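You operate a simulated robot arm through the tools that you are given. There is no shell and no other tool. Be economical: measure what you need, move in short steps, check, and stop when the job is done.

You run a simulated robot arm. Do the job below in one go: nothing can be reset, and whatever is moved stays where it is left.

Task
Press stop, move both blocks from the plate to the orange tray, then free the stop and home.

It is judged by the outcome, as a careful person would: the job done as asked, and still so three seconds after it is handed in. It fails if anything else is knocked over, pushed out of place, dropped, spilled or broken.

Robot
A 7-joint arm with a two-finger parallel gripper, fixed in place. Base frame: the origin is at the foot of the arm, x ahead of it, y to its left, z up; the work surface is at about z = 0.719. Readings come in m, rad, newtons and seconds.
With the tool pointing down near the work surface it reaches from about 0.28 to 0.68 m from the base axis. Its first joint turns from -1.152 to 1.152 rad. Payload 1.57 kg.
The TCP is the grasp point between the finger pads, 0.03 m short of the fingertips. In the tool frame z runs along the fingers and y along their closing line. The gripper opens to 0.11 m. The fingers are 0.024 m wide and 0.012 m thick; the gripper's body (0.048 by 0.112 m) begins 0.078 m behind the TCP.
Orientation is that of the tool frame in the base frame, as a unit quaternion [x, y, z, w]. With the fingers straight down and closing along the base's y, the tool's x points along the base's -x, its y along +y and its z along -z.

Tools
- The arm moves only by the tool nudge_tool. Its argument "rows" is a list of rows, each a list of 3 entries, a list of its own where there are three numbers: the closure, from 0 (fully open) to 1 (shut), then the shift along the tool's x, y, z in m, then the turn, a rotation vector about the tool's x, y, z in rad. In form: [[jaw, [dx, dy, dz], [rx, ry, rz]], ...]. A call has 1 to 10 rows; each row shifts and turns the commanded pose from where the row before left it, along the tool's axes as they then stand. Rows are played at 5 a second. More than 0.05 m and 0.15 rad between two rows, or a gripper value outside its range, and nothing of the call is played. Where a pose cannot be reached the arm comes as near as it can. A force on the tool above 90 N (or 10 N above the force at the start of the call, whichever is more), or a blocked arm, ends the call early, and 0.2 s more pass. The fingers move at their own pace (about 0.108 m/s each) and stop on an object; they squeeze with about 22 N. The grip force told is the motor's: it shows also when the fingers shut on nothing. Time passes only in rows, and 0.2 s behind the last, so rows that do not move let the fingers close. It gives the time, the measured TCP pose, the force on the tool (base axes), the opening and the grip force at its end, in the units of the frame above (readings bear some noise), and new pictures: "views" is both (left out), scene, wrist or none.
- Cameras (640 x 400 px; columns grow to the right, rows downward): "scene" is fixed at [0.1664, -0.4025, 1.3918]; the picture's right is [0.71, -0.70, 0.00], its down [-0.49, -0.49, -0.72] and it looks along [0.51, 0.51, -0.70] (base axes); focal length 341 px, centre (320, 200). "wrist" rides on the gripper at [0.07, 0.016, -0.141] in the tool frame; the picture's right is [-0.23, 0.97, 0.00], its down [-0.86, -0.20, -0.48] and it looks along [-0.47, -0.11, 0.88] (tool axes); focal length 222 px, centre (320, 200).
- pixel_to_xyz(camera, pixels): for up to 12 pixels [column, row] of the newest picture of that camera ("zoom" is the newest enlarged one), the place [x, y, z] in the base frame of the surface seen there, good to about 0.003 m. It takes no simulated time.
- zoom(camera, box): a new picture of the part [left, top, right, bottom] of that camera's present view, enlarged. It takes no simulated time.
- close_job(): hands the job in; it is judged then, once.

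Work in short steps. Measure before you move; look again where a grasp or a placing could have gone wrong, and mend it. You have 80 turns and 170 pictures in all, those below and enlarged ones among them. Open the gripper and draw the arm clear of the work before you hand the job in, unless the task says otherwise; then end with one line.

The tools are called after "Emit:" as a command line: name --argument value ..., lists and objects as JSON in quotes. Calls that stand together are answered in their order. nudge_tool: Moves the arm, as the interface text tells. Its arguments: {"type":"object","properties":{"rows":{"type":"array"},"views":{"type":"string","enum":["both","scene","wrist","none"]}},"required":["rows"]} The other tools are called the same way: pixel_to_xyz (camera, pixels) gives the place of the surface under pixels of a picture; zoom (camera, box) takes an enlarged picture of a part of a camera's view; close_job () hands the job in.

At the start:

```text
clock: 0.0
ee_pos: [0.4415, 0.0255, 1.063]
tcp_rot: [0.0, 1.0, 0.0, 0.0]
contact_force: [0.7, -0.8, 0.7]
gripper_width: 0.1102
gripper_force: 0.0
```

scene: 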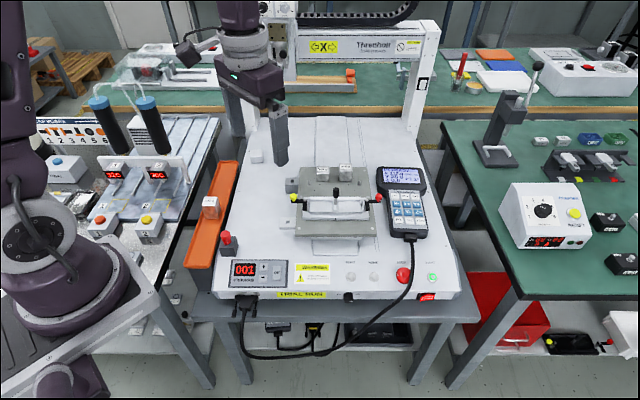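
wrist: 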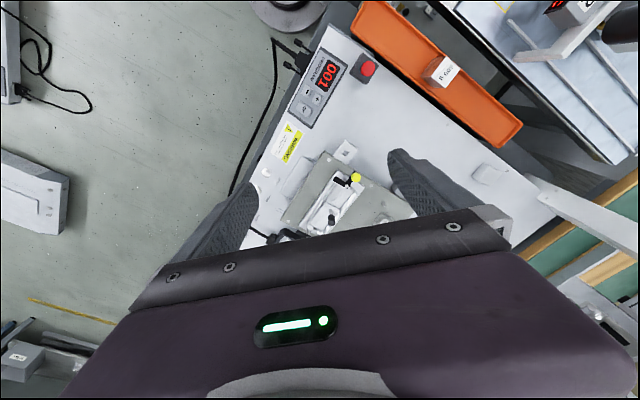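

The scene shows a plate near (335,200), an orange tray near (212,215), and red knobs at (403,274) and (227,240). I'll zoom in to read the labels.

Emit:
zoom --camera "scene" --box '[200, 220, 330, 301]'

Emit:
zoom --camera "scene" --box '[320, 220, 450, 301]'

Emit:
zoom --camera "scene" --box '[270, 150, 430, 250]'

Emit:
zoom --camera "scene" --box '[160, 130, 320, 230]'

```text
4.92 times, centred on (265, 260) of scene
```

zoom: 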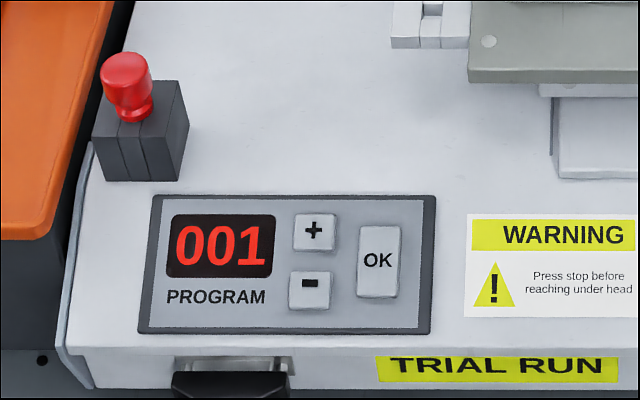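

```text
4.92 times, centred on (385, 260) of scene
```

zoom: 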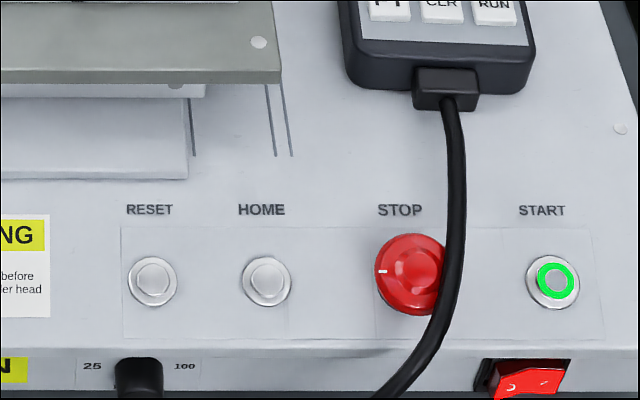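

```text
4.00 times, centred on (350, 200) of scene
```

zoom: 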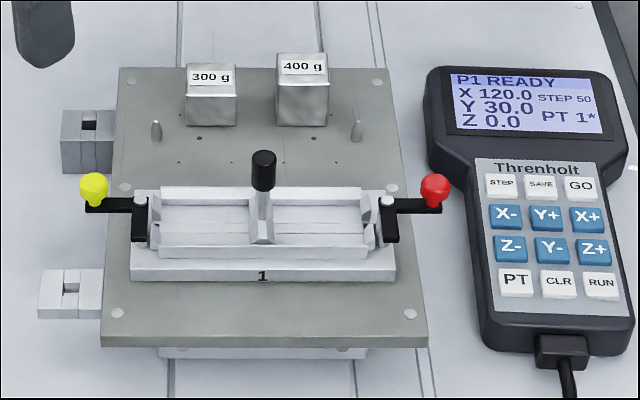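

```text
4.00 times, centred on (240, 180) of scene
```

zoom: 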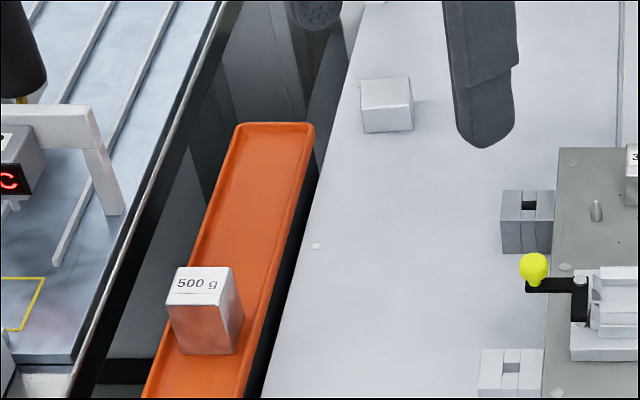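

Two blocks (300 g, 400 g) stand on the plate, STOP is a twist mushroom at (403,274), and HOME is at (374,277). Next I measure the places that matter.

Emit:
pixel_to_xyz --camera "scene" --pixels '[[404, 273], [397, 275], [374, 277], [351, 277], [390, 285], [322, 167], [322, 177], [345, 165], [345, 177], [334, 190], [412, 272], [432, 277]]'

Emit:
pixel_to_xyz --camera "scene" --pixels '[[211, 201], [211, 212], [226, 185], [232, 165], [222, 165], [205, 245], [189, 262], [212, 262], [238, 162], [335, 192], [256, 155], [309, 189]]'

Emit:
zoom --camera "scene" --box '[300, 155, 372, 200]'

Emit:
zoom --camera "scene" --box '[380, 255, 444, 295]'

```text
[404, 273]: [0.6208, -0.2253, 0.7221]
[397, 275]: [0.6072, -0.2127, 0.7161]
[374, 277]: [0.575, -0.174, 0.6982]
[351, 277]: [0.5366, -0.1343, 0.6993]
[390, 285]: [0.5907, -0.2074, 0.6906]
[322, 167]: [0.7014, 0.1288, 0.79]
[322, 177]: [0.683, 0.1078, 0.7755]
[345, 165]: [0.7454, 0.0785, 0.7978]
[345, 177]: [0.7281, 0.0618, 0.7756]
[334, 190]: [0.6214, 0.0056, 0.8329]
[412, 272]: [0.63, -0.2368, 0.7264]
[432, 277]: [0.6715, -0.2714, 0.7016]
```

```text
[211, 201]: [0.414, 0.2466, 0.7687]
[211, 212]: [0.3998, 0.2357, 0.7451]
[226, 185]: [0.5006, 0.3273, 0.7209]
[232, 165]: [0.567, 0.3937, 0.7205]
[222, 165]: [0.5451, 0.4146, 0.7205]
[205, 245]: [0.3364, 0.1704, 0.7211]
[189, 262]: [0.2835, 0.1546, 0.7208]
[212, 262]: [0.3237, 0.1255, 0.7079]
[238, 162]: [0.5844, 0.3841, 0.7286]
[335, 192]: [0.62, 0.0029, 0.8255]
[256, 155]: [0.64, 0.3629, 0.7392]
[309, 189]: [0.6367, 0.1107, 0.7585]
```

```text
8.89 times, centred on (336, 178) of scene
```

zoom: 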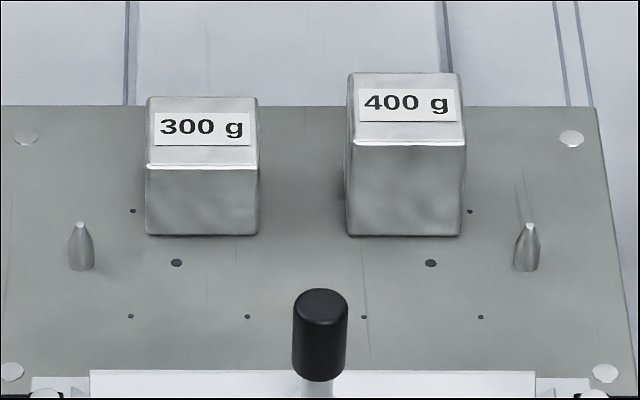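

```text
10.00 times, centred on (412, 275) of scene
```

zoom: 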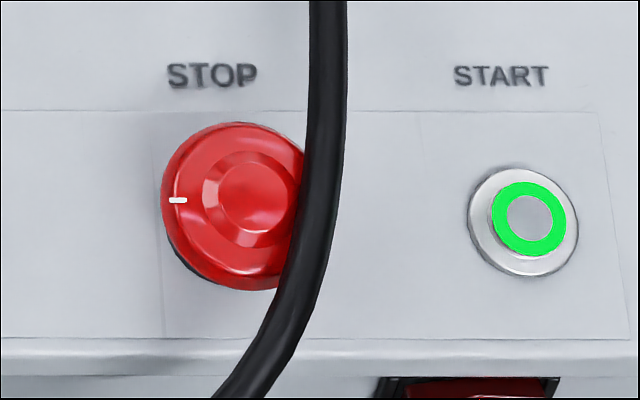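

The block at 400 g is past straight-down reach, so tilting will be needed. The cable crosses the edge of the stop, so I measure the cap and cable from the zoom.

Emit:
pixel_to_xyz --camera "zoom" --pixels '[[255, 200], [178, 200], [240, 135], [220, 150], [230, 262], [212, 200], [327, 50], [322, 150], [312, 200], [290, 300], [260, 370], [180, 240]]'

Emit:
pixel_to_xyz --camera "scene" --pixels '[[374, 264], [374, 287], [360, 277], [360, 262], [360, 287], [420, 287], [360, 250], [412, 250], [412, 240], [380, 318], [350, 262], [300, 250]]'

```text
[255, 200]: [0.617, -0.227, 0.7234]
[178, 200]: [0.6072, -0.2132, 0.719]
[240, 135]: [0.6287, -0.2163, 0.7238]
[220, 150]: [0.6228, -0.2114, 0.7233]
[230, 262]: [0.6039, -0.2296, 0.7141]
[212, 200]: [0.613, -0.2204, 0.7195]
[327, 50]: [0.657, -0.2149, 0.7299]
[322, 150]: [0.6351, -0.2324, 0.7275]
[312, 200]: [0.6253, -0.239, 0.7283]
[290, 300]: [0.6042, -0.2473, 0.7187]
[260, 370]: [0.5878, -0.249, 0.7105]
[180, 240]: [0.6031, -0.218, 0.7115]
```

```text
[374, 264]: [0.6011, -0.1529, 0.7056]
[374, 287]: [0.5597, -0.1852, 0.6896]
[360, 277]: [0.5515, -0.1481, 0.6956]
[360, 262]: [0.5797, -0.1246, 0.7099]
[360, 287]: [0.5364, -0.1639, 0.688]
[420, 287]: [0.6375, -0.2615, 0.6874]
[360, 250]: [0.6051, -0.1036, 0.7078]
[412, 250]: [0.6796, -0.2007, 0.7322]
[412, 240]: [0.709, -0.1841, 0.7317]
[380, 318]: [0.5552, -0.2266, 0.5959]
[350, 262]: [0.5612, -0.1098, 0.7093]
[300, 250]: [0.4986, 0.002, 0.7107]
```

The panel slopes about 17° to the front, the cap top is near (0.6185,-0.226,0.722), and the cable lies over its right edge. I close the fingers and move to a hover above the stop, first shifting, then tilting to the panel normal.

Emit:
nudge_tool --rows '[[1, [-0.01694, -0.02983, 0.02722], [0, 0, 0]], [1, [-0.01694, -0.02983, 0.02722], [0, 0, 0]], [1, [-0.01694, -0.02983, 0.02722], [0, 0, 0]], [1, [-0.01694, -0.02983, 0.02722], [0, 0, 0]], [1, [-0.01694, -0.02983, 0.02722], [0, 0, 0]], [1, [-0.01694, -0.02983, 0.02722], [0, 0, 0]], [1, [-0.01694, -0.02983, 0.02722], [0, 0, 0]], [1, [-0.01694, -0.02983, 0.02722], [0, 0, 0]], [1, [-0.01694, -0.02983, 0.02722], [0, 0, 0]]]' --views "none"

Emit:
nudge_tool --rows '[[1, [0, 0, 0], [-0.07, -0.07, 0]], [1, [0, 0, 0], [-0.07, -0.07, 0]], [1, [0, 0, 0], [-0.07, -0.07, 0]], [1, [0, 0, 0], [0, 0, -0.131]], [1, [0, 0, 0], [0, 0, -0.131]], [1, [0, 0, 0], [0, 0, -0.131]], [1, [0, 0, 0], [0, 0, -0.131]], [1, [0, 0, 0], [0, 0, 0]]]' --views "both"

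```text
clock: 2.0
ee_pos: [0.5929, -0.2421, 0.8183]
tcp_rot: [0.001, 1.0, 0.0, 0.0]
contact_force: [-0.5, -0.4, -0.1]
gripper_width: 0.0001
gripper_force: 21.3
```

```text
clock: 3.8
ee_pos: [0.5945, -0.2442, 0.8185]
tcp_rot: [-0.258, 0.955, 0.074, 0.128]
contact_force: [0.2, 0.4, 0.0]
gripper_width: 0.0
gripper_force: 21.0
```

scene: 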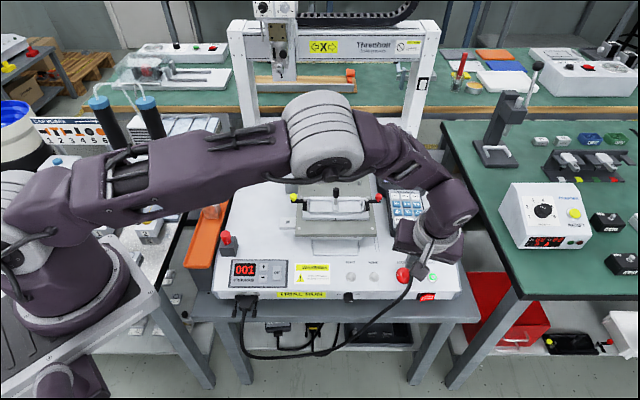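
wrist: 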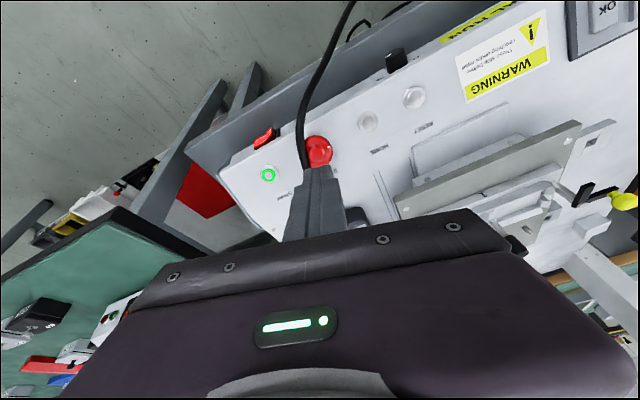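

Tool axis is along the panel normal now. I zoom the wrist view around the stop (318,152) to check the tip and the cable.

Emit:
zoom --camera "wrist" --box '[260, 110, 380, 185]'

Emit:
zoom --camera "scene" --box '[370, 240, 450, 290]'

```text
5.33 times, centred on (320, 148) of wrist
```

zoom: 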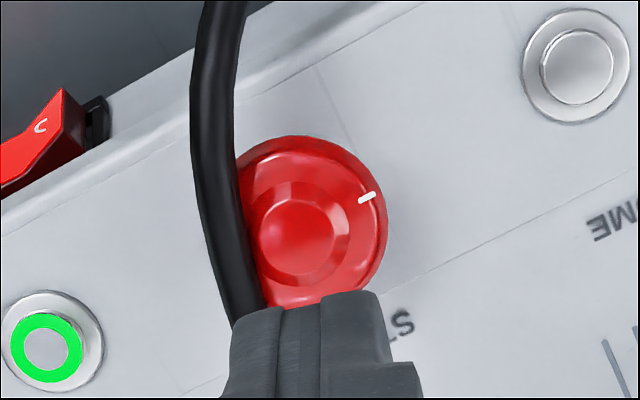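

```text
8.00 times, centred on (410, 265) of scene
```

zoom: 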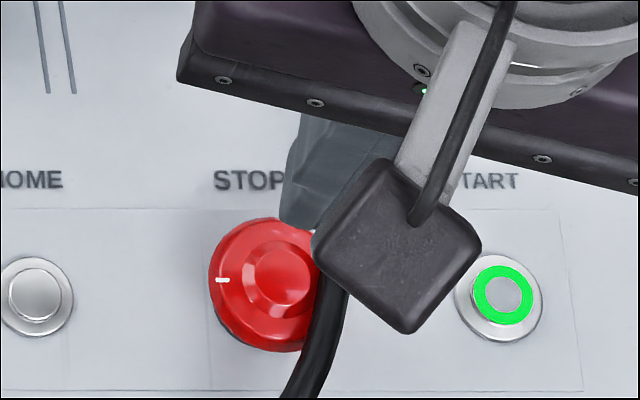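

The tip is lined up along the cap axis, about 0.071 m away. I advance 0.062 m, then look before contact.

Emit:
nudge_tool --rows '[[1, [0, 0, 0.03], [0, 0, 0]], [1, [0, 0, 0.022], [0, 0, 0]], [1, [0, 0, 0.01], [0, 0, 0]], [1, [0, 0, 0], [0, 0, 0]]]' --views "wrist"

Emit:
zoom --camera "wrist" --box '[260, 110, 380, 185]'

Emit:
zoom --camera "scene" --box '[370, 240, 450, 290]'

```text
clock: 4.8
ee_pos: [0.6082, -0.2299, 0.7591]
tcp_rot: [-0.257, 0.955, 0.074, 0.128]
contact_force: [-0.6, -0.6, -0.7]
gripper_width: 0.0
gripper_force: 21.7
```

wrist: 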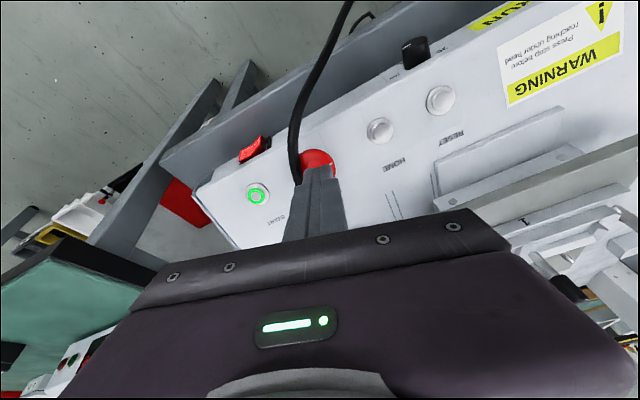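

```text
5.33 times, centred on (320, 148) of wrist
```

zoom: 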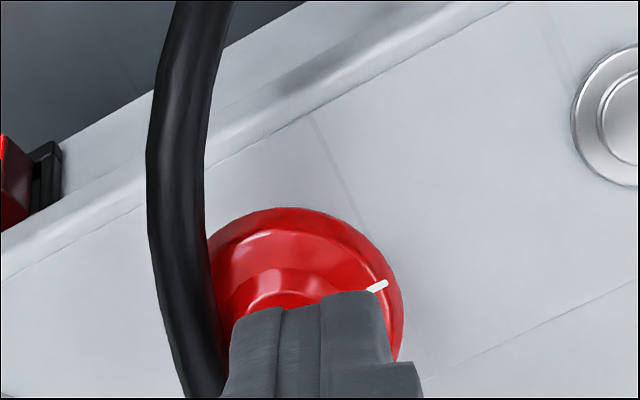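

```text
8.00 times, centred on (410, 265) of scene
```

zoom: 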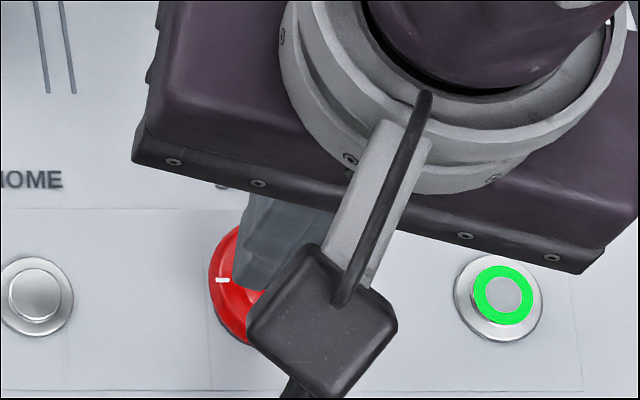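

Tip is just above the cap and the cable is clear of it. I press along the axis in small steps.

Emit:
nudge_tool --rows '[[1, [0, 0, 0.005], [0, 0, 0]], [1, [0, 0, 0.003], [0, 0, 0]], [1, [0, 0, 0.003], [0, 0, 0]], [1, [0, 0, 0], [0, 0, 0]]]' --views "none"

```text
clock: 5.8
ee_pos: [0.6105, -0.228, 0.7485]
tcp_rot: [-0.256, 0.955, 0.074, 0.128]
contact_force: [-1.9, -1.0, 3.7]
gripper_width: 0.0
gripper_force: 21.3
```

A light contact of 3.7 N shows; I press further.

Emit:
nudge_tool --rows '[[1, [0, 0, 0.002], [0, 0, 0]], [1, [0, 0, 0.002], [0, 0, 0]], [1, [0, 0, 0], [0, 0, 0]]]' --views "none"

Emit:
zoom --camera "scene" --box '[370, 160, 450, 210]'

Emit:
zoom --camera "wrist" --box '[240, 110, 360, 185]'

```text
clock: 6.6
ee_pos: [0.6116, -0.2263, 0.7447]
tcp_rot: [-0.256, 0.955, 0.073, 0.129]
contact_force: [1.4, 0.0, 15.0]
gripper_width: 0.0
gripper_force: 21.1
```

```text
8.00 times, centred on (410, 185) of scene
```

zoom: 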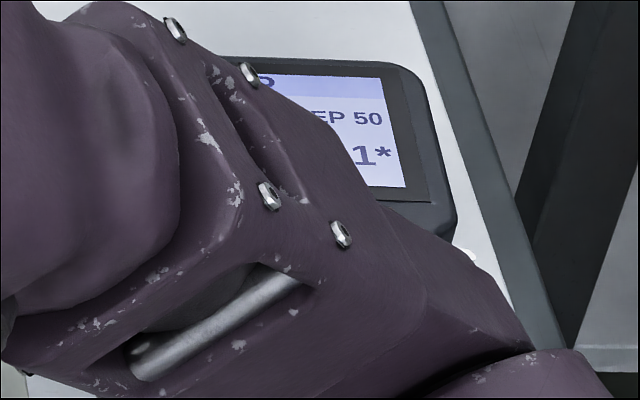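

```text
5.33 times, centred on (300, 148) of wrist
```

zoom: 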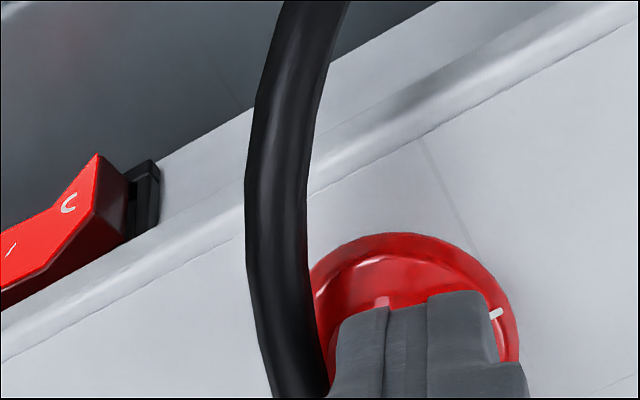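

Force is 15 N and rising, so the cap is travelling; the screen has not visibly changed yet. I press a few mm more.

Emit:
nudge_tool --rows '[[1, [0, 0, 0.002], [0, 0, 0]], [1, [0, 0, 0.002], [0, 0, 0]], [1, [0, 0, 0], [0, 0, 0]]]' --views "scene"

Emit:
zoom --camera "scene" --box '[370, 160, 450, 210]'

```text
clock: 7.4
ee_pos: [0.6108, -0.2275, 0.7437]
tcp_rot: [-0.256, 0.955, 0.073, 0.13]
contact_force: [-3.9, -2.5, 42.8]
gripper_width: 0.0
gripper_force: 21.5
```

scene: 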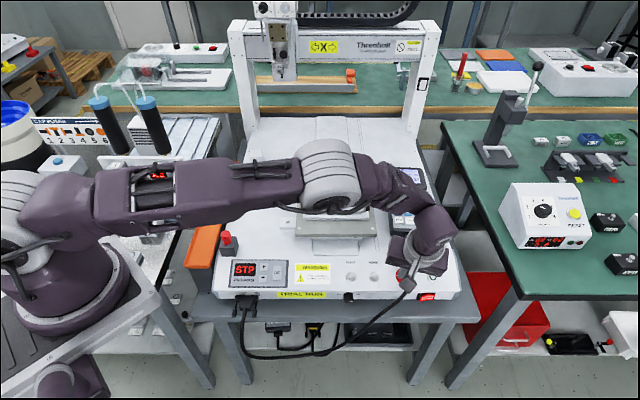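

```text
8.00 times, centred on (410, 185) of scene
```

zoom: 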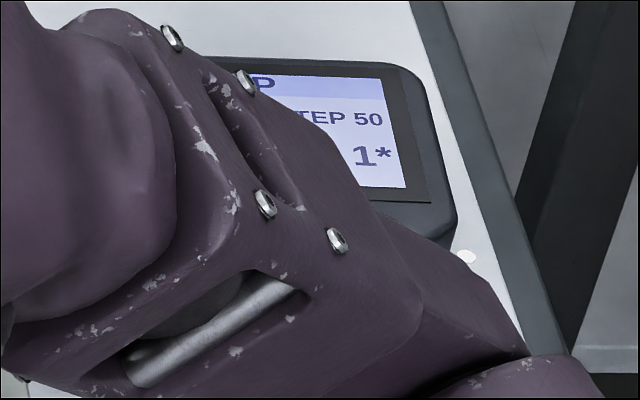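

The display now reads "STP", so the stop is in. I back off along the axis and check that it stays latched.

Emit:
nudge_tool --rows '[[1, [0, 0, -0.03], [0, 0, 0]], [1, [0, 0, -0.04], [0, 0, 0]], [1, [0, 0, -0.04], [0, 0, 0]], [1, [0, 0, -0.04], [0, 0, 0]], [1, [0, 0, -0.04], [0, 0, 0]], [1, [0, 0, 0], [0, 0, 0]]]' --views "both"

Emit:
zoom --camera "scene" --box '[220, 250, 300, 300]'

Emit:
zoom --camera "wrist" --box '[260, 95, 380, 170]'

```text
clock: 8.8
ee_pos: [0.5699, -0.2651, 0.9228]
tcp_rot: [-0.256, 0.955, 0.074, 0.128]
contact_force: [0.0, 0.6, -0.7]
gripper_width: 0.0
gripper_force: 21.4
```

scene: 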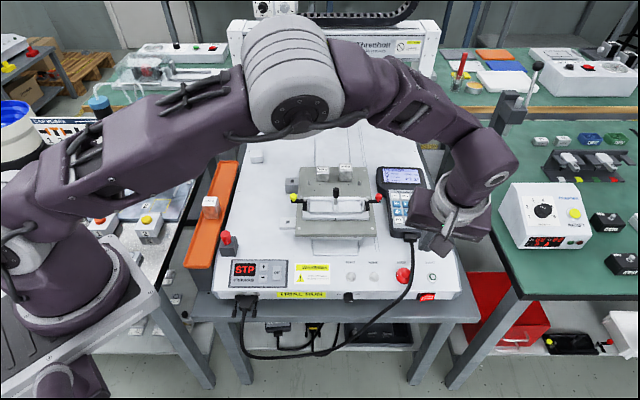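
wrist: 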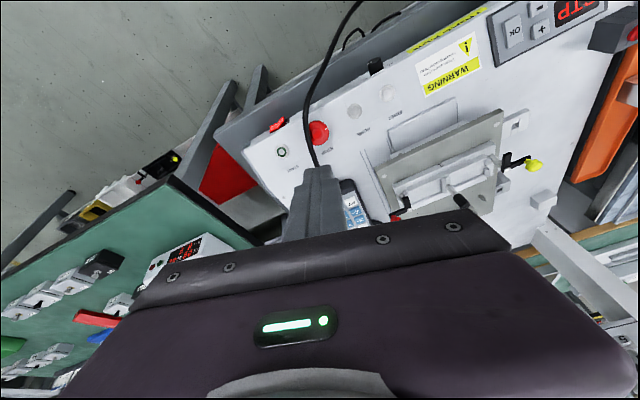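

```text
8.00 times, centred on (260, 275) of scene
```

zoom: 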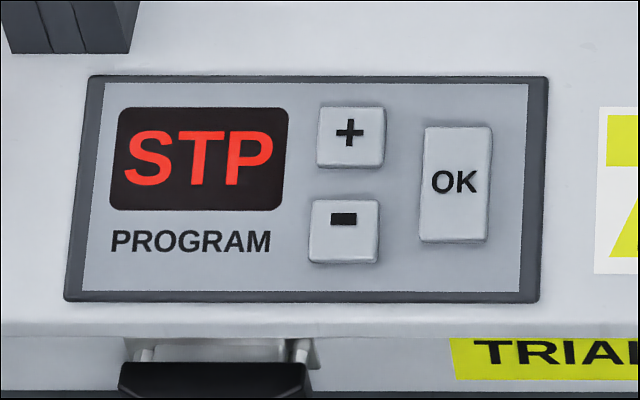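

```text
5.33 times, centred on (320, 132) of wrist
```

zoom: 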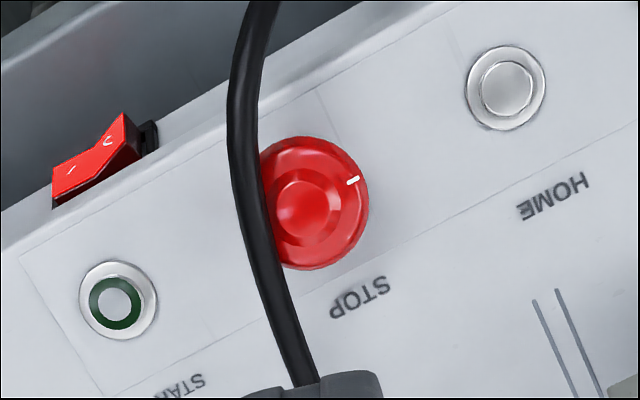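

Stop is latched (STP shown, start light off). Now I measure the blocks' corners on the plate.

Emit:
zoom --camera "scene" --box '[300, 155, 372, 200]'

Emit:
pixel_to_xyz --camera "zoom" --pixels '[[150, 102], [253, 102], [150, 160], [253, 160], [200, 230], [352, 78], [455, 78], [352, 138], [460, 138], [405, 230], [80, 228], [528, 230]]'

Emit:
pixel_to_xyz --camera "scene" --pixels '[[203, 198], [219, 198], [203, 206], [216, 207], [234, 162], [225, 162], [237, 168], [218, 168], [230, 190], [210, 190], [226, 205], [215, 240]]'

Emit:
pixel_to_xyz --camera "zoom" --pixels '[[300, 200], [200, 300], [320, 295], [100, 200], [560, 200], [200, 375]]'

```text
8.89 times, centred on (336, 178) of scene
```

zoom: 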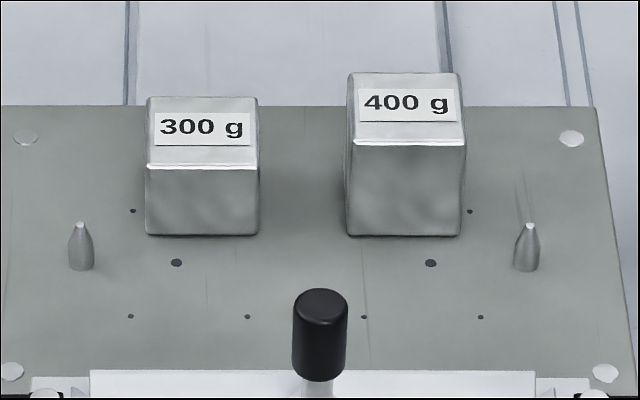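

```text
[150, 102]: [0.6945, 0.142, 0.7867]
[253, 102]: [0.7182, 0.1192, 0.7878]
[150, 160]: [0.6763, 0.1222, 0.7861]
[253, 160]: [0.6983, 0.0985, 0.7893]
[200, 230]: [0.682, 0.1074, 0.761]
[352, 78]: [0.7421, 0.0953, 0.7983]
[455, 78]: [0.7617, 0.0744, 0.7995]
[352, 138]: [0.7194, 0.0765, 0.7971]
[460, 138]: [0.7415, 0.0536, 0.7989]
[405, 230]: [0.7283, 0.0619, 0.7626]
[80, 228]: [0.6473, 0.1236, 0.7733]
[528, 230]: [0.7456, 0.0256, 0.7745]
```

```text
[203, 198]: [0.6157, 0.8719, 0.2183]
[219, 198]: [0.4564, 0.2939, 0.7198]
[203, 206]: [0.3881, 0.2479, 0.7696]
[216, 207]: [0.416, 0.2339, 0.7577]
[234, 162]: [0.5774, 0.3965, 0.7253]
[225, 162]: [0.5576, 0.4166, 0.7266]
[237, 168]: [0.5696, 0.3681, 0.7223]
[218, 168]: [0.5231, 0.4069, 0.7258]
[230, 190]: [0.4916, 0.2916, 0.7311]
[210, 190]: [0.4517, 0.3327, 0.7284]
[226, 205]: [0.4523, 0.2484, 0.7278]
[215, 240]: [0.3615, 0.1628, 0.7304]
```

```text
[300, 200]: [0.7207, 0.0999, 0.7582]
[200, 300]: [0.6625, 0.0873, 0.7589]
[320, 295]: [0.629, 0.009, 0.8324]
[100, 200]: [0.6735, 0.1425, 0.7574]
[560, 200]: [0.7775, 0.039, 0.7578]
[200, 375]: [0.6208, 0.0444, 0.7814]
```

Block tops: 300 g centred at (0.697,0.1205,0.787), 400 g at (0.741,0.075,0.798), plate at z 0.758. I square the gripper left-right with the machine, tilt to 25° forward, open part way and move to a hover behind the 300 g block.

Emit:
nudge_tool --rows '[[0.53, [0, 0, 0], [0, 0, -0.131]], [0.53, [0, 0, 0], [0, 0, -0.131]], [0.53, [0, 0, 0], [0, -0.14, 0]], [0.53, [0, 0, 0], [0, 0, 0]]]' --views "none"

Emit:
nudge_tool --rows '[[0.53, [-0.0331, 0.02285, 0.01696], [0, 0, 0]], [0.53, [-0.0331, 0.02285, 0.01696], [0, 0, 0]], [0.53, [-0.0331, 0.02285, 0.01696], [0, 0, 0]], [0.53, [-0.0331, 0.02285, 0.01696], [0, 0, 0]], [0.53, [-0.0331, 0.02285, 0.01696], [0, 0, 0]], [0.53, [-0.0331, 0.02285, 0.01696], [0, 0, 0]], [0.53, [-0.0331, 0.02285, 0.01696], [0, 0, 0]], [0.53, [-0.0331, 0.02285, 0.01696], [0, 0, 0]], [0.53, [0, 0, 0], [0, 0, 0]]]' --views "both"

```text
clock: 9.8
ee_pos: [0.5722, -0.2641, 0.9229]
tcp_rot: [-0.376, 0.901, 0.085, 0.2]
contact_force: [-0.4, 0.4, 0.0]
gripper_width: 0.0515
gripper_force: 0.0
```

```text
clock: 11.8
ee_pos: [0.651, 0.0754, 0.9145]
tcp_rot: [-0.375, 0.901, 0.084, 0.2]
contact_force: [0.2, -0.5, 0.4]
gripper_width: 0.0517
gripper_force: 0.1
```

scene: 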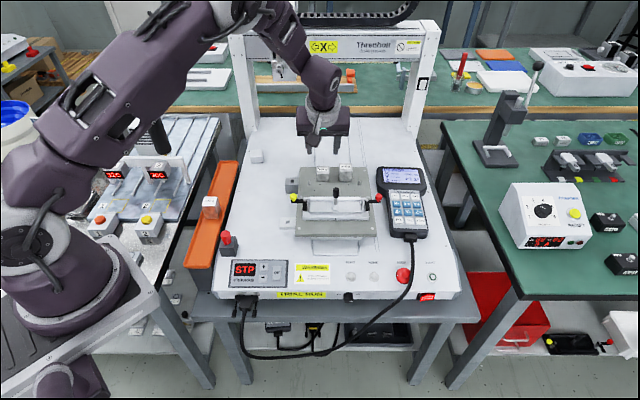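
wrist: 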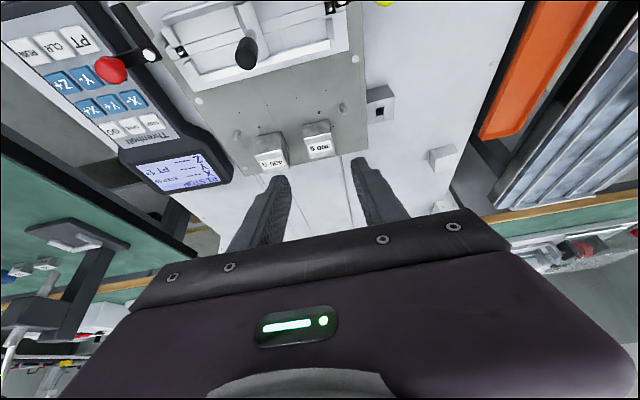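

Hover is right; the block labels show at (320,145) between the fingers' line in the wrist view. I advance 0.09 m along the fingers and check alignment.

Emit:
nudge_tool --rows '[[0.53, [0, 0, 0.045], [0, 0, 0]], [0.53, [0, 0, 0.045], [0, 0, 0]], [0.53, [0, 0, 0], [0, 0, 0]]]' --views "both"

Emit:
zoom --camera "scene" --box '[290, 140, 386, 200]'

Emit:
zoom --camera "wrist" --box '[220, 80, 428, 210]'

```text
clock: 12.6
ee_pos: [0.6784, 0.1013, 0.8284]
tcp_rot: [-0.375, 0.901, 0.083, 0.2]
contact_force: [0.4, 0.3, 0.3]
gripper_width: 0.0519
gripper_force: 0.1
```

scene: 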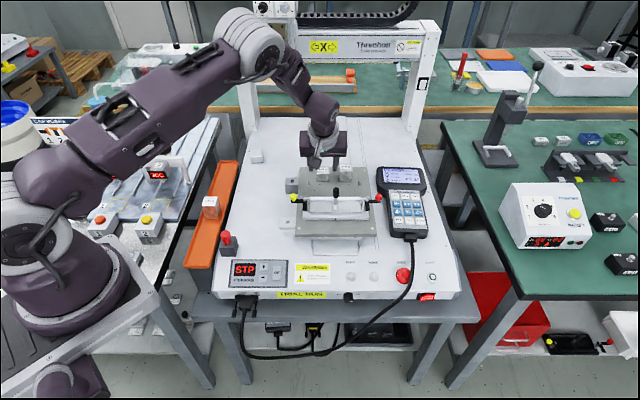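
wrist: 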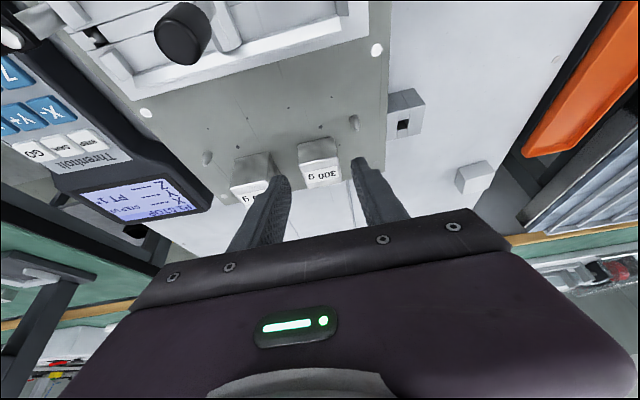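

```text
6.67 times, centred on (338, 170) of scene
```

zoom: 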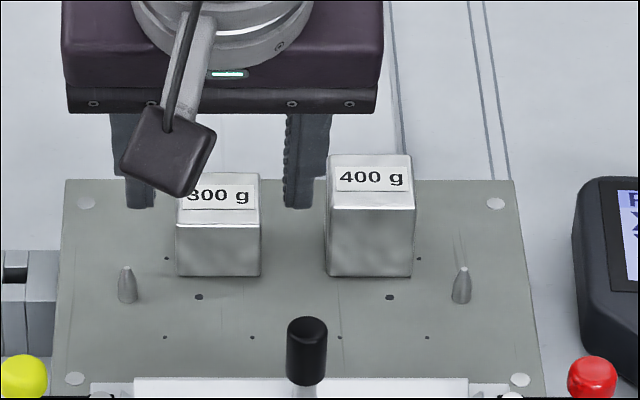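

```text
3.08 times, centred on (324, 145) of wrist
```

zoom: 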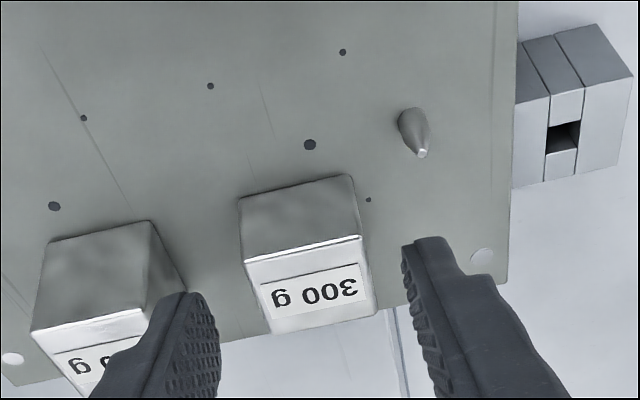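

Fingers straddle the 300 g block with the right finger in the gap. I advance 0.036 m and close.

Emit:
nudge_tool --rows '[[0.53, [0, 0, 0.018], [0, 0, 0]], [0.53, [0, 0, 0.018], [0, 0, 0]], [0.53, [0, 0, 0], [0, 0, 0]]]' --views "wrist"

Emit:
zoom --camera "scene" --box '[290, 140, 386, 200]'

Emit:
zoom --camera "wrist" --box '[220, 80, 428, 210]'

```text
clock: 13.4
ee_pos: [0.6879, 0.1116, 0.7981]
tcp_rot: [-0.374, 0.901, 0.084, 0.201]
contact_force: [0.3, -0.1, 0.1]
gripper_width: 0.0516
gripper_force: 0.1
```

wrist: 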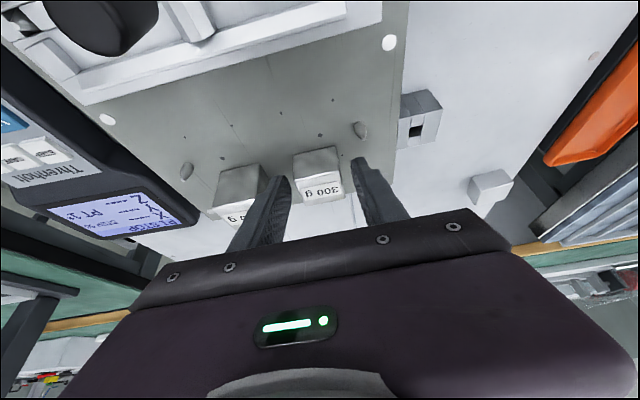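

```text
6.67 times, centred on (338, 170) of scene
```

zoom: 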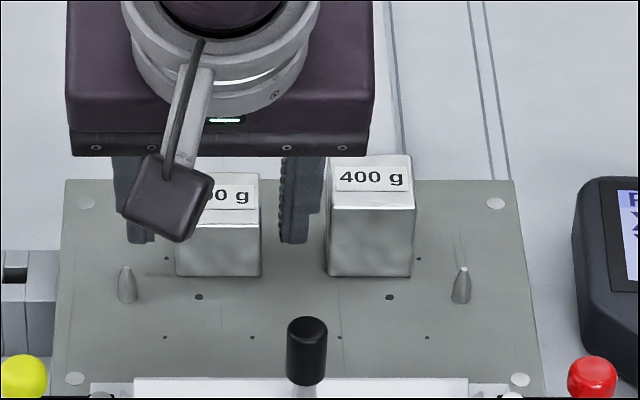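

```text
3.08 times, centred on (324, 145) of wrist
```

zoom: 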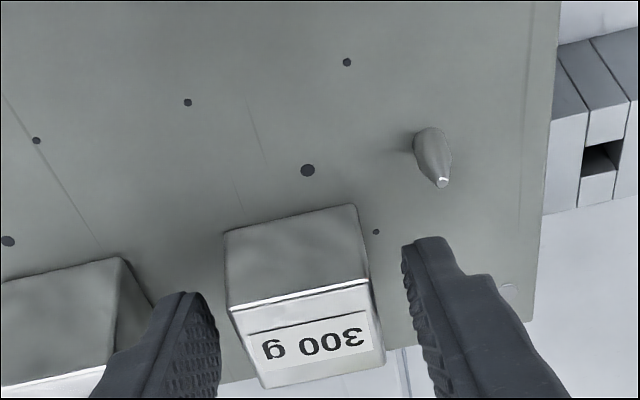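

Alignment is good, 4 mm still to go in depth. I finish the advance and close.

Emit:
nudge_tool --rows '[[0.53, [0, -0.0015, 0.004], [0, 0, 0]], [0.75, [0, 0, 0], [0, 0, 0]], [0.85, [0, 0, 0], [0, 0, 0]], [0.85, [0, 0, 0], [0, 0, 0]], [0.85, [0, 0, 0], [0, 0, 0]]]' --views "wrist"

Emit:
zoom --camera "wrist" --box '[220, 80, 428, 210]'

```text
clock: 14.6
ee_pos: [0.6908, 0.1119, 0.7936]
tcp_rot: [-0.374, 0.902, 0.083, 0.199]
contact_force: [0.7, 0.5, 0.0]
gripper_width: 0.036
gripper_force: 22.4
```

wrist: 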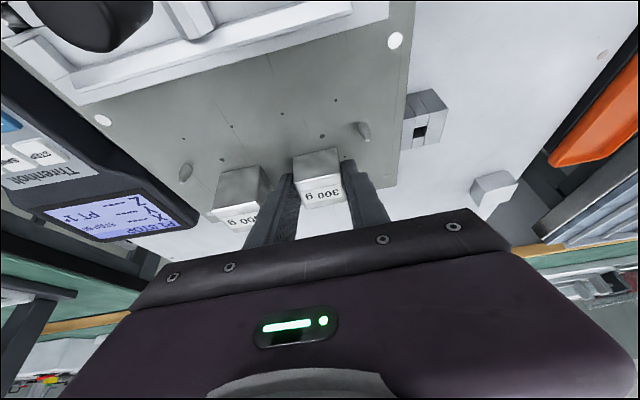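

```text
3.08 times, centred on (324, 145) of wrist
```

zoom: 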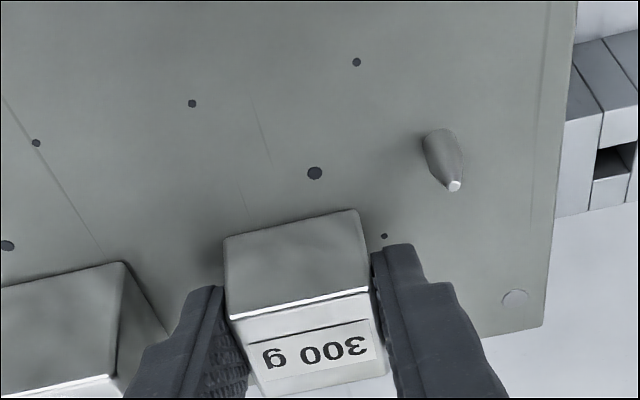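

Width 0.036 m with 22 N: gripped. I lift straight up 0.04 m and look; also I measure the things left of the tray.

Emit:
nudge_tool --rows '[[0.85, [-0.0042, 0, -0.0091], [0, 0, 0]], [0.85, [-0.0085, 0, -0.0181], [0, 0, 0]], [0.85, [-0.0085, 0, -0.0181], [0, 0, 0]], [0.85, [-0.0085, 0, -0.0181], [0, 0, 0]], [0.85, [0, 0, 0], [0, 0, 0]]]' --views "both"

Emit:
zoom --camera "wrist" --box '[220, 80, 428, 210]'

Emit:
pixel_to_xyz --camera "scene" --pixels '[[234, 162], [190, 157], [200, 180], [227, 237], [148, 220], [256, 153], [240, 165], [217, 165], [235, 175], [214, 178], [222, 205], [204, 200]]'

```text
clock: 15.8
ee_pos: [0.6921, 0.1132, 0.8639]
tcp_rot: [-0.374, 0.902, 0.084, 0.2]
contact_force: [0.3, 1.1, -2.6]
gripper_width: 0.0357
gripper_force: 22.5
```

scene: 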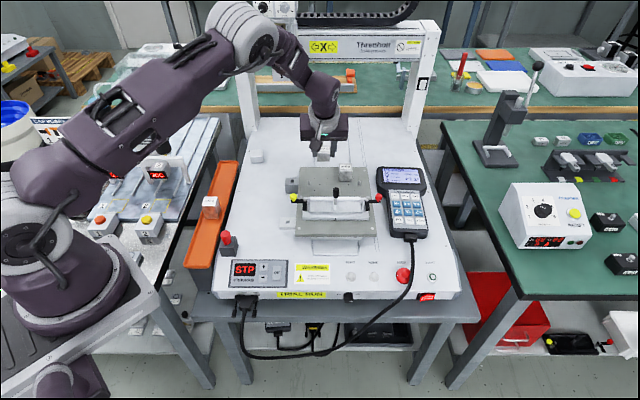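
wrist: 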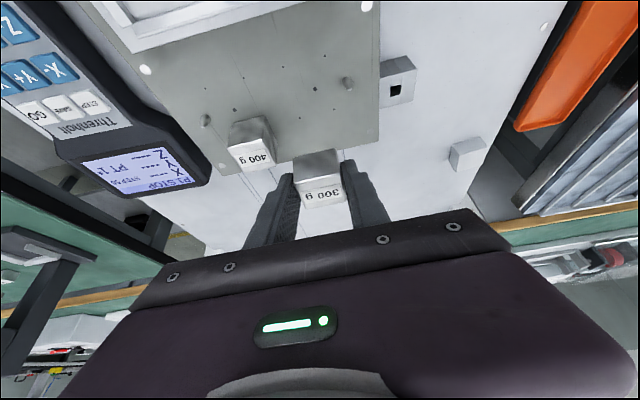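

```text
3.08 times, centred on (324, 145) of wrist
```

zoom: 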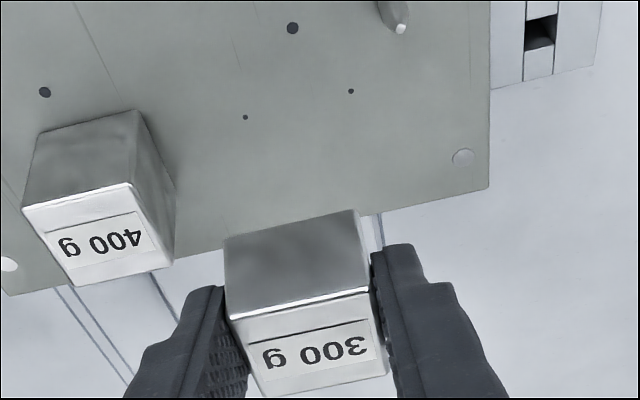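

```text
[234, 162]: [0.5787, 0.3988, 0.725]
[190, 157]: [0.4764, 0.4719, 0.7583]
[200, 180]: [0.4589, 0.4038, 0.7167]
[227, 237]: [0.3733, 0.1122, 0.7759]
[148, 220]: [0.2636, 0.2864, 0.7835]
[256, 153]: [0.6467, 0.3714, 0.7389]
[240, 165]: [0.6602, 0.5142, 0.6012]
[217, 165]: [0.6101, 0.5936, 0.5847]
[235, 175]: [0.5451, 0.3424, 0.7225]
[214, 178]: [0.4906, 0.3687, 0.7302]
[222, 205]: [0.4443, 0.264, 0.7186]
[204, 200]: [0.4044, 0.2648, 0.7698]
```

The block is held upright and clear. Before choosing which way to turn for the tray, I measure the tall items on the left bench.

Emit:
pixel_to_xyz --camera "scene" --pixels '[[170, 157], [182, 160], [158, 163], [158, 172], [157, 150], [165, 110], [205, 140], [194, 145], [158, 130], [240, 160], [280, 60], [290, 185]]'

Emit:
zoom --camera "scene" --box '[90, 90, 250, 190]'

```text
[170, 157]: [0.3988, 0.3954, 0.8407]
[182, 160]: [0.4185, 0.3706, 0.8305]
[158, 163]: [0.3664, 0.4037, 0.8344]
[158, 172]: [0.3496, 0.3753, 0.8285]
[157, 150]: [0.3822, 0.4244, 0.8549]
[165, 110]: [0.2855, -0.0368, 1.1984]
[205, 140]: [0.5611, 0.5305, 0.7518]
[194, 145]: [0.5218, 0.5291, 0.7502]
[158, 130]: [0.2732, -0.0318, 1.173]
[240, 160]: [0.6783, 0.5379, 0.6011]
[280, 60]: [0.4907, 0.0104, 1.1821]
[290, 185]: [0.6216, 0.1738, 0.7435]
```

```text
4.00 times, centred on (170, 140) of scene
```

zoom: 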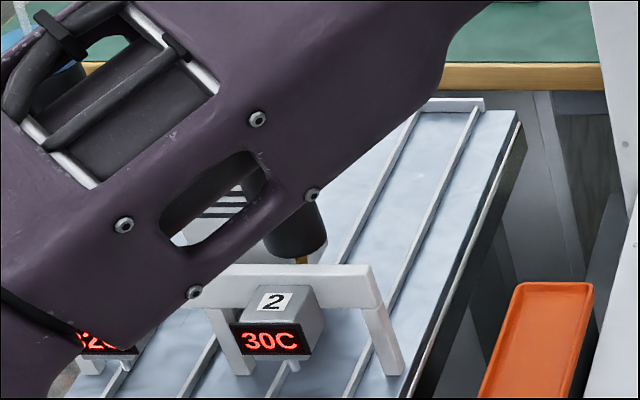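

The bridge stands at z≈0.835 just left of the tray, so I must lean over the machine instead. I move to above the tray at height first, then turn +90° about the vertical.

Emit:
nudge_tool --rows '[[0.85, [-0.00866, 0.04104, -0.00479], [0, 0, 0]], [0.85, [-0.00866, 0.04104, -0.00479], [0, 0, 0]], [0.85, [-0.00866, 0.04104, -0.00479], [0, 0, 0]], [0.85, [-0.00866, 0.04104, -0.00479], [0, 0, 0]], [0.85, [-0.00866, 0.04104, -0.00479], [0, 0, 0]], [0.85, [-0.00866, 0.04104, -0.00479], [0, 0, 0]], [0.85, [-0.00866, 0.04104, -0.00479], [0, 0, 0]], [0.85, [0, 0, 0], [0, 0, 0]]]' --views "scene"

Emit:
nudge_tool --rows '[[0.85, [0, 0, 0], [-0.06035, 0, -0.1294]], [0.85, [0, 0, 0], [-0.06035, 0, -0.1294]], [0.85, [0, 0, 0], [-0.06035, 0, -0.1294]], [0.85, [0, 0, 0], [-0.06035, 0, -0.1294]], [0.85, [0, 0, 0], [-0.06035, 0, -0.1294]], [0.85, [0, 0, 0], [0, 0, 0]]]' --views "both"

```text
clock: 17.6
ee_pos: [0.5197, 0.3451, 0.9204]
tcp_rot: [-0.374, 0.902, 0.083, 0.2]
contact_force: [0.9, -0.5, -2.5]
gripper_width: 0.0357
gripper_force: 21.8
```

scene: 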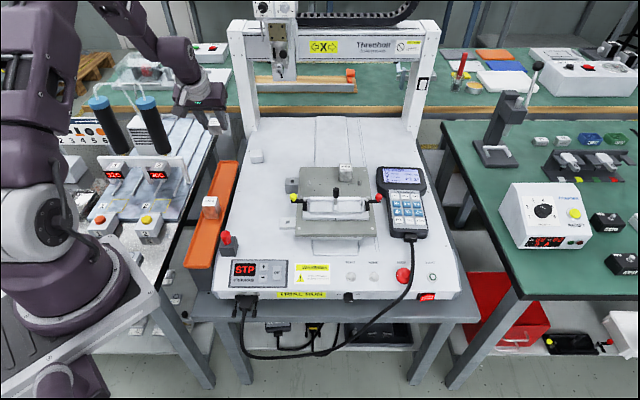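

```text
clock: 19.0
ee_pos: [0.5191, 0.344, 0.9195]
tcp_rot: [-0.667, 0.713, 0.148, 0.157]
contact_force: [0.5, -0.5, -1.7]
gripper_width: 0.0357
gripper_force: 21.4
```

scene: 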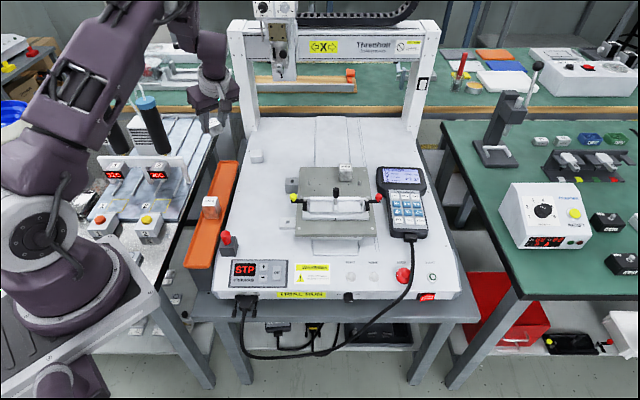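
wrist: 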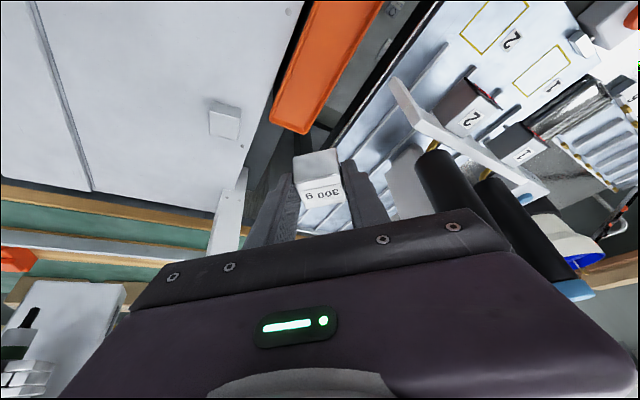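

Half the turn is done with the block steady. I complete the other 45°.

Emit:
nudge_tool --rows '[[0.85, [0, 0, 0], [-0.06035, 0, -0.1294]], [0.85, [0, 0, 0], [-0.06035, 0, -0.1294]], [0.85, [0, 0, 0], [-0.06035, 0, -0.1294]], [0.85, [0, 0, 0], [-0.06035, 0, -0.1294]], [0.85, [0, 0, 0], [-0.06035, 0, -0.1294]], [0.85, [0, 0, 0], [-0.06035, 0, -0.1294]], [0.85, [0, 0, 0], [0, 0, 0]]]' --views "both"

```text
clock: 20.6
ee_pos: [0.5182, 0.3437, 0.9194]
tcp_rot: [0.902, -0.373, -0.2, -0.083]
contact_force: [0.5, -0.5, -2.1]
gripper_width: 0.0358
gripper_force: 21.8
```

scene: 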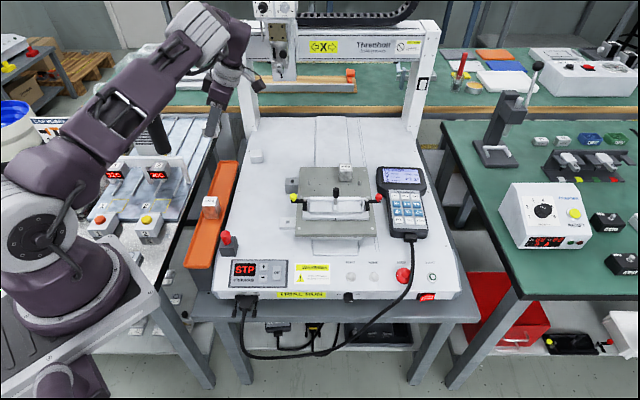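
wrist: 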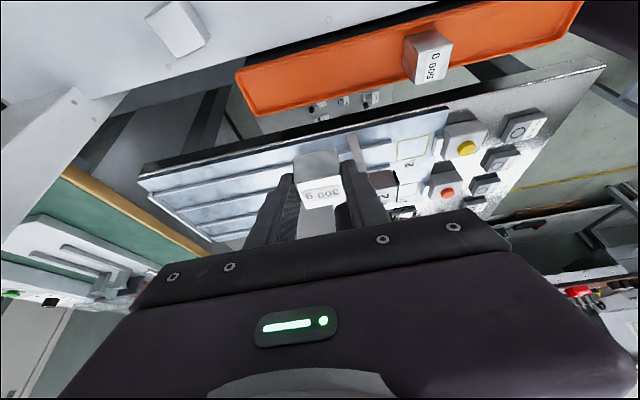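

The turn succeeded. I check the tray edges and floor and the gantry post position before descending.

Emit:
pixel_to_xyz --camera "wrist" --pixels '[[300, 65], [350, 55], [350, 90], [300, 105], [245, 90], [430, 40], [430, 68], [450, 60], [320, 160], [320, 195], [60, 130], [350, 66]]'

Emit:
pixel_to_xyz --camera "scene" --pixels '[[250, 110], [236, 60], [248, 130], [257, 85], [218, 125]]'

Emit:
zoom --camera "wrist" --box '[230, 0, 470, 150]'

```text
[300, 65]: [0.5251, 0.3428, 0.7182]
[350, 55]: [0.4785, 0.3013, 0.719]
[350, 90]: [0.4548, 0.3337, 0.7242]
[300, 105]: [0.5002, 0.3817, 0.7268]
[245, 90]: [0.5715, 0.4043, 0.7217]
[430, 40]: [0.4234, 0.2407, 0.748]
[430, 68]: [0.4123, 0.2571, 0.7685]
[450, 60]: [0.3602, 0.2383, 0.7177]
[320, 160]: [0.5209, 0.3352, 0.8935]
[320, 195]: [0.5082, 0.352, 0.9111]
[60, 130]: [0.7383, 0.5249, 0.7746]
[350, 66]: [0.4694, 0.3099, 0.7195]
```

```text
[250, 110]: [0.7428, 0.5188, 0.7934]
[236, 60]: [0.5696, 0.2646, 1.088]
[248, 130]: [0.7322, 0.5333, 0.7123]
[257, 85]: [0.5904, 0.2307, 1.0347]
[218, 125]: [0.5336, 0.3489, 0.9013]
```

```text
2.67 times, centred on (350, 75) of wrist
```

zoom: 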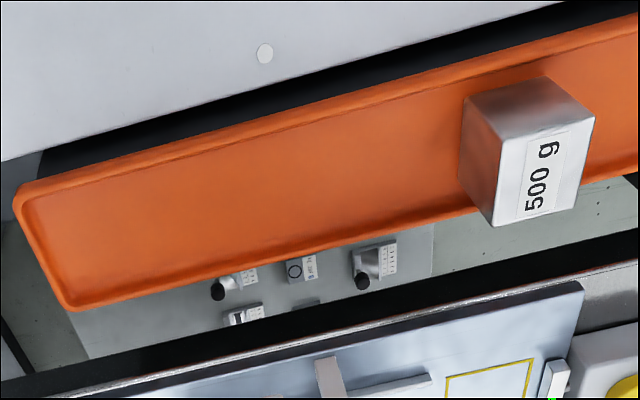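

The tray floor is z≈0.719 and the gantry post is far off. I shift 2.5 mm left and descend 0.145 m, then check.

Emit:
nudge_tool --rows '[[0.85, [0.01302, 0, 0.0339], [0, 0, 0]], [0.85, [0.01532, 0, 0.03284], [0, 0, 0]], [0.85, [0.01532, 0, 0.03284], [0, 0, 0]], [0.85, [0.01532, 0, 0.03284], [0, 0, 0]], [0.85, [0, 0, 0], [0, 0, 0]]]' --views "both"

Emit:
zoom --camera "wrist" --box '[230, 70, 438, 200]'

Emit:
zoom --camera "scene" --box '[180, 120, 276, 180]'

```text
clock: 21.8
ee_pos: [0.5141, 0.3458, 0.7728]
tcp_rot: [0.902, -0.375, -0.199, -0.083]
contact_force: [-0.6, 0.2, -3.3]
gripper_width: 0.0357
gripper_force: 21.9
```

scene: 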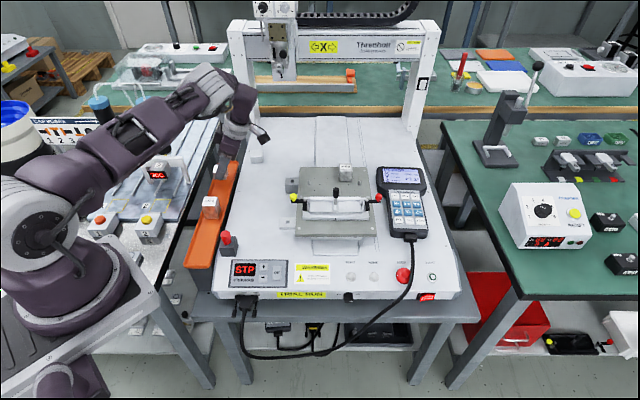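
wrist: 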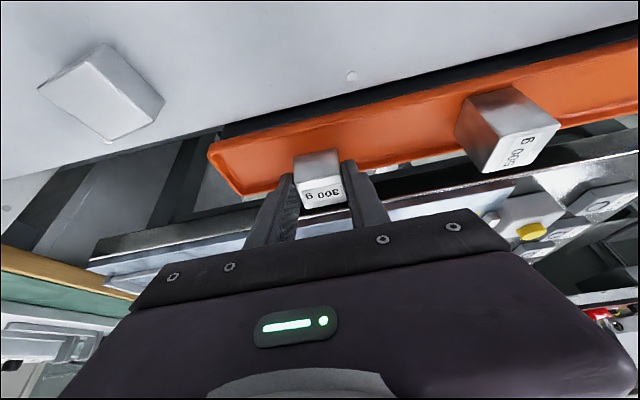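

```text
3.08 times, centred on (334, 135) of wrist
```

zoom: 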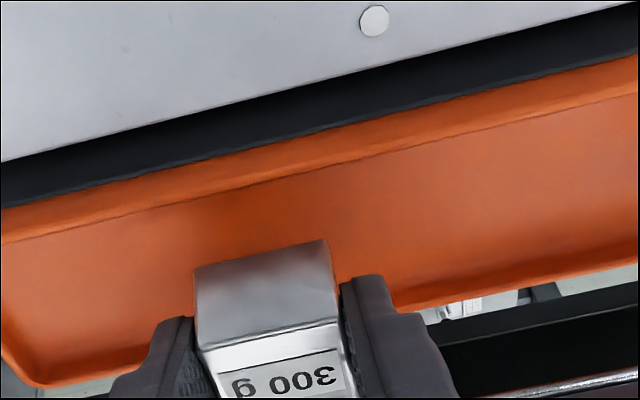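

```text
6.67 times, centred on (228, 150) of scene
```

zoom: 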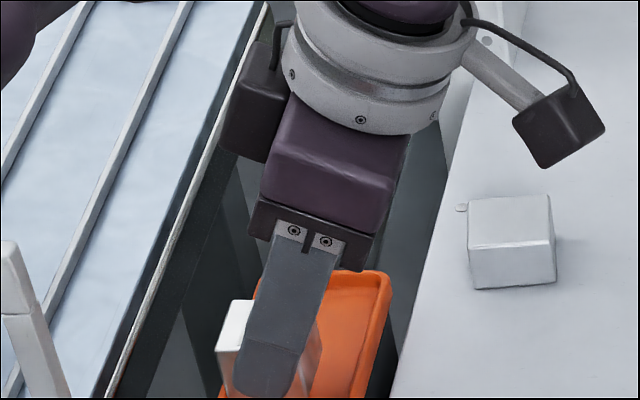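

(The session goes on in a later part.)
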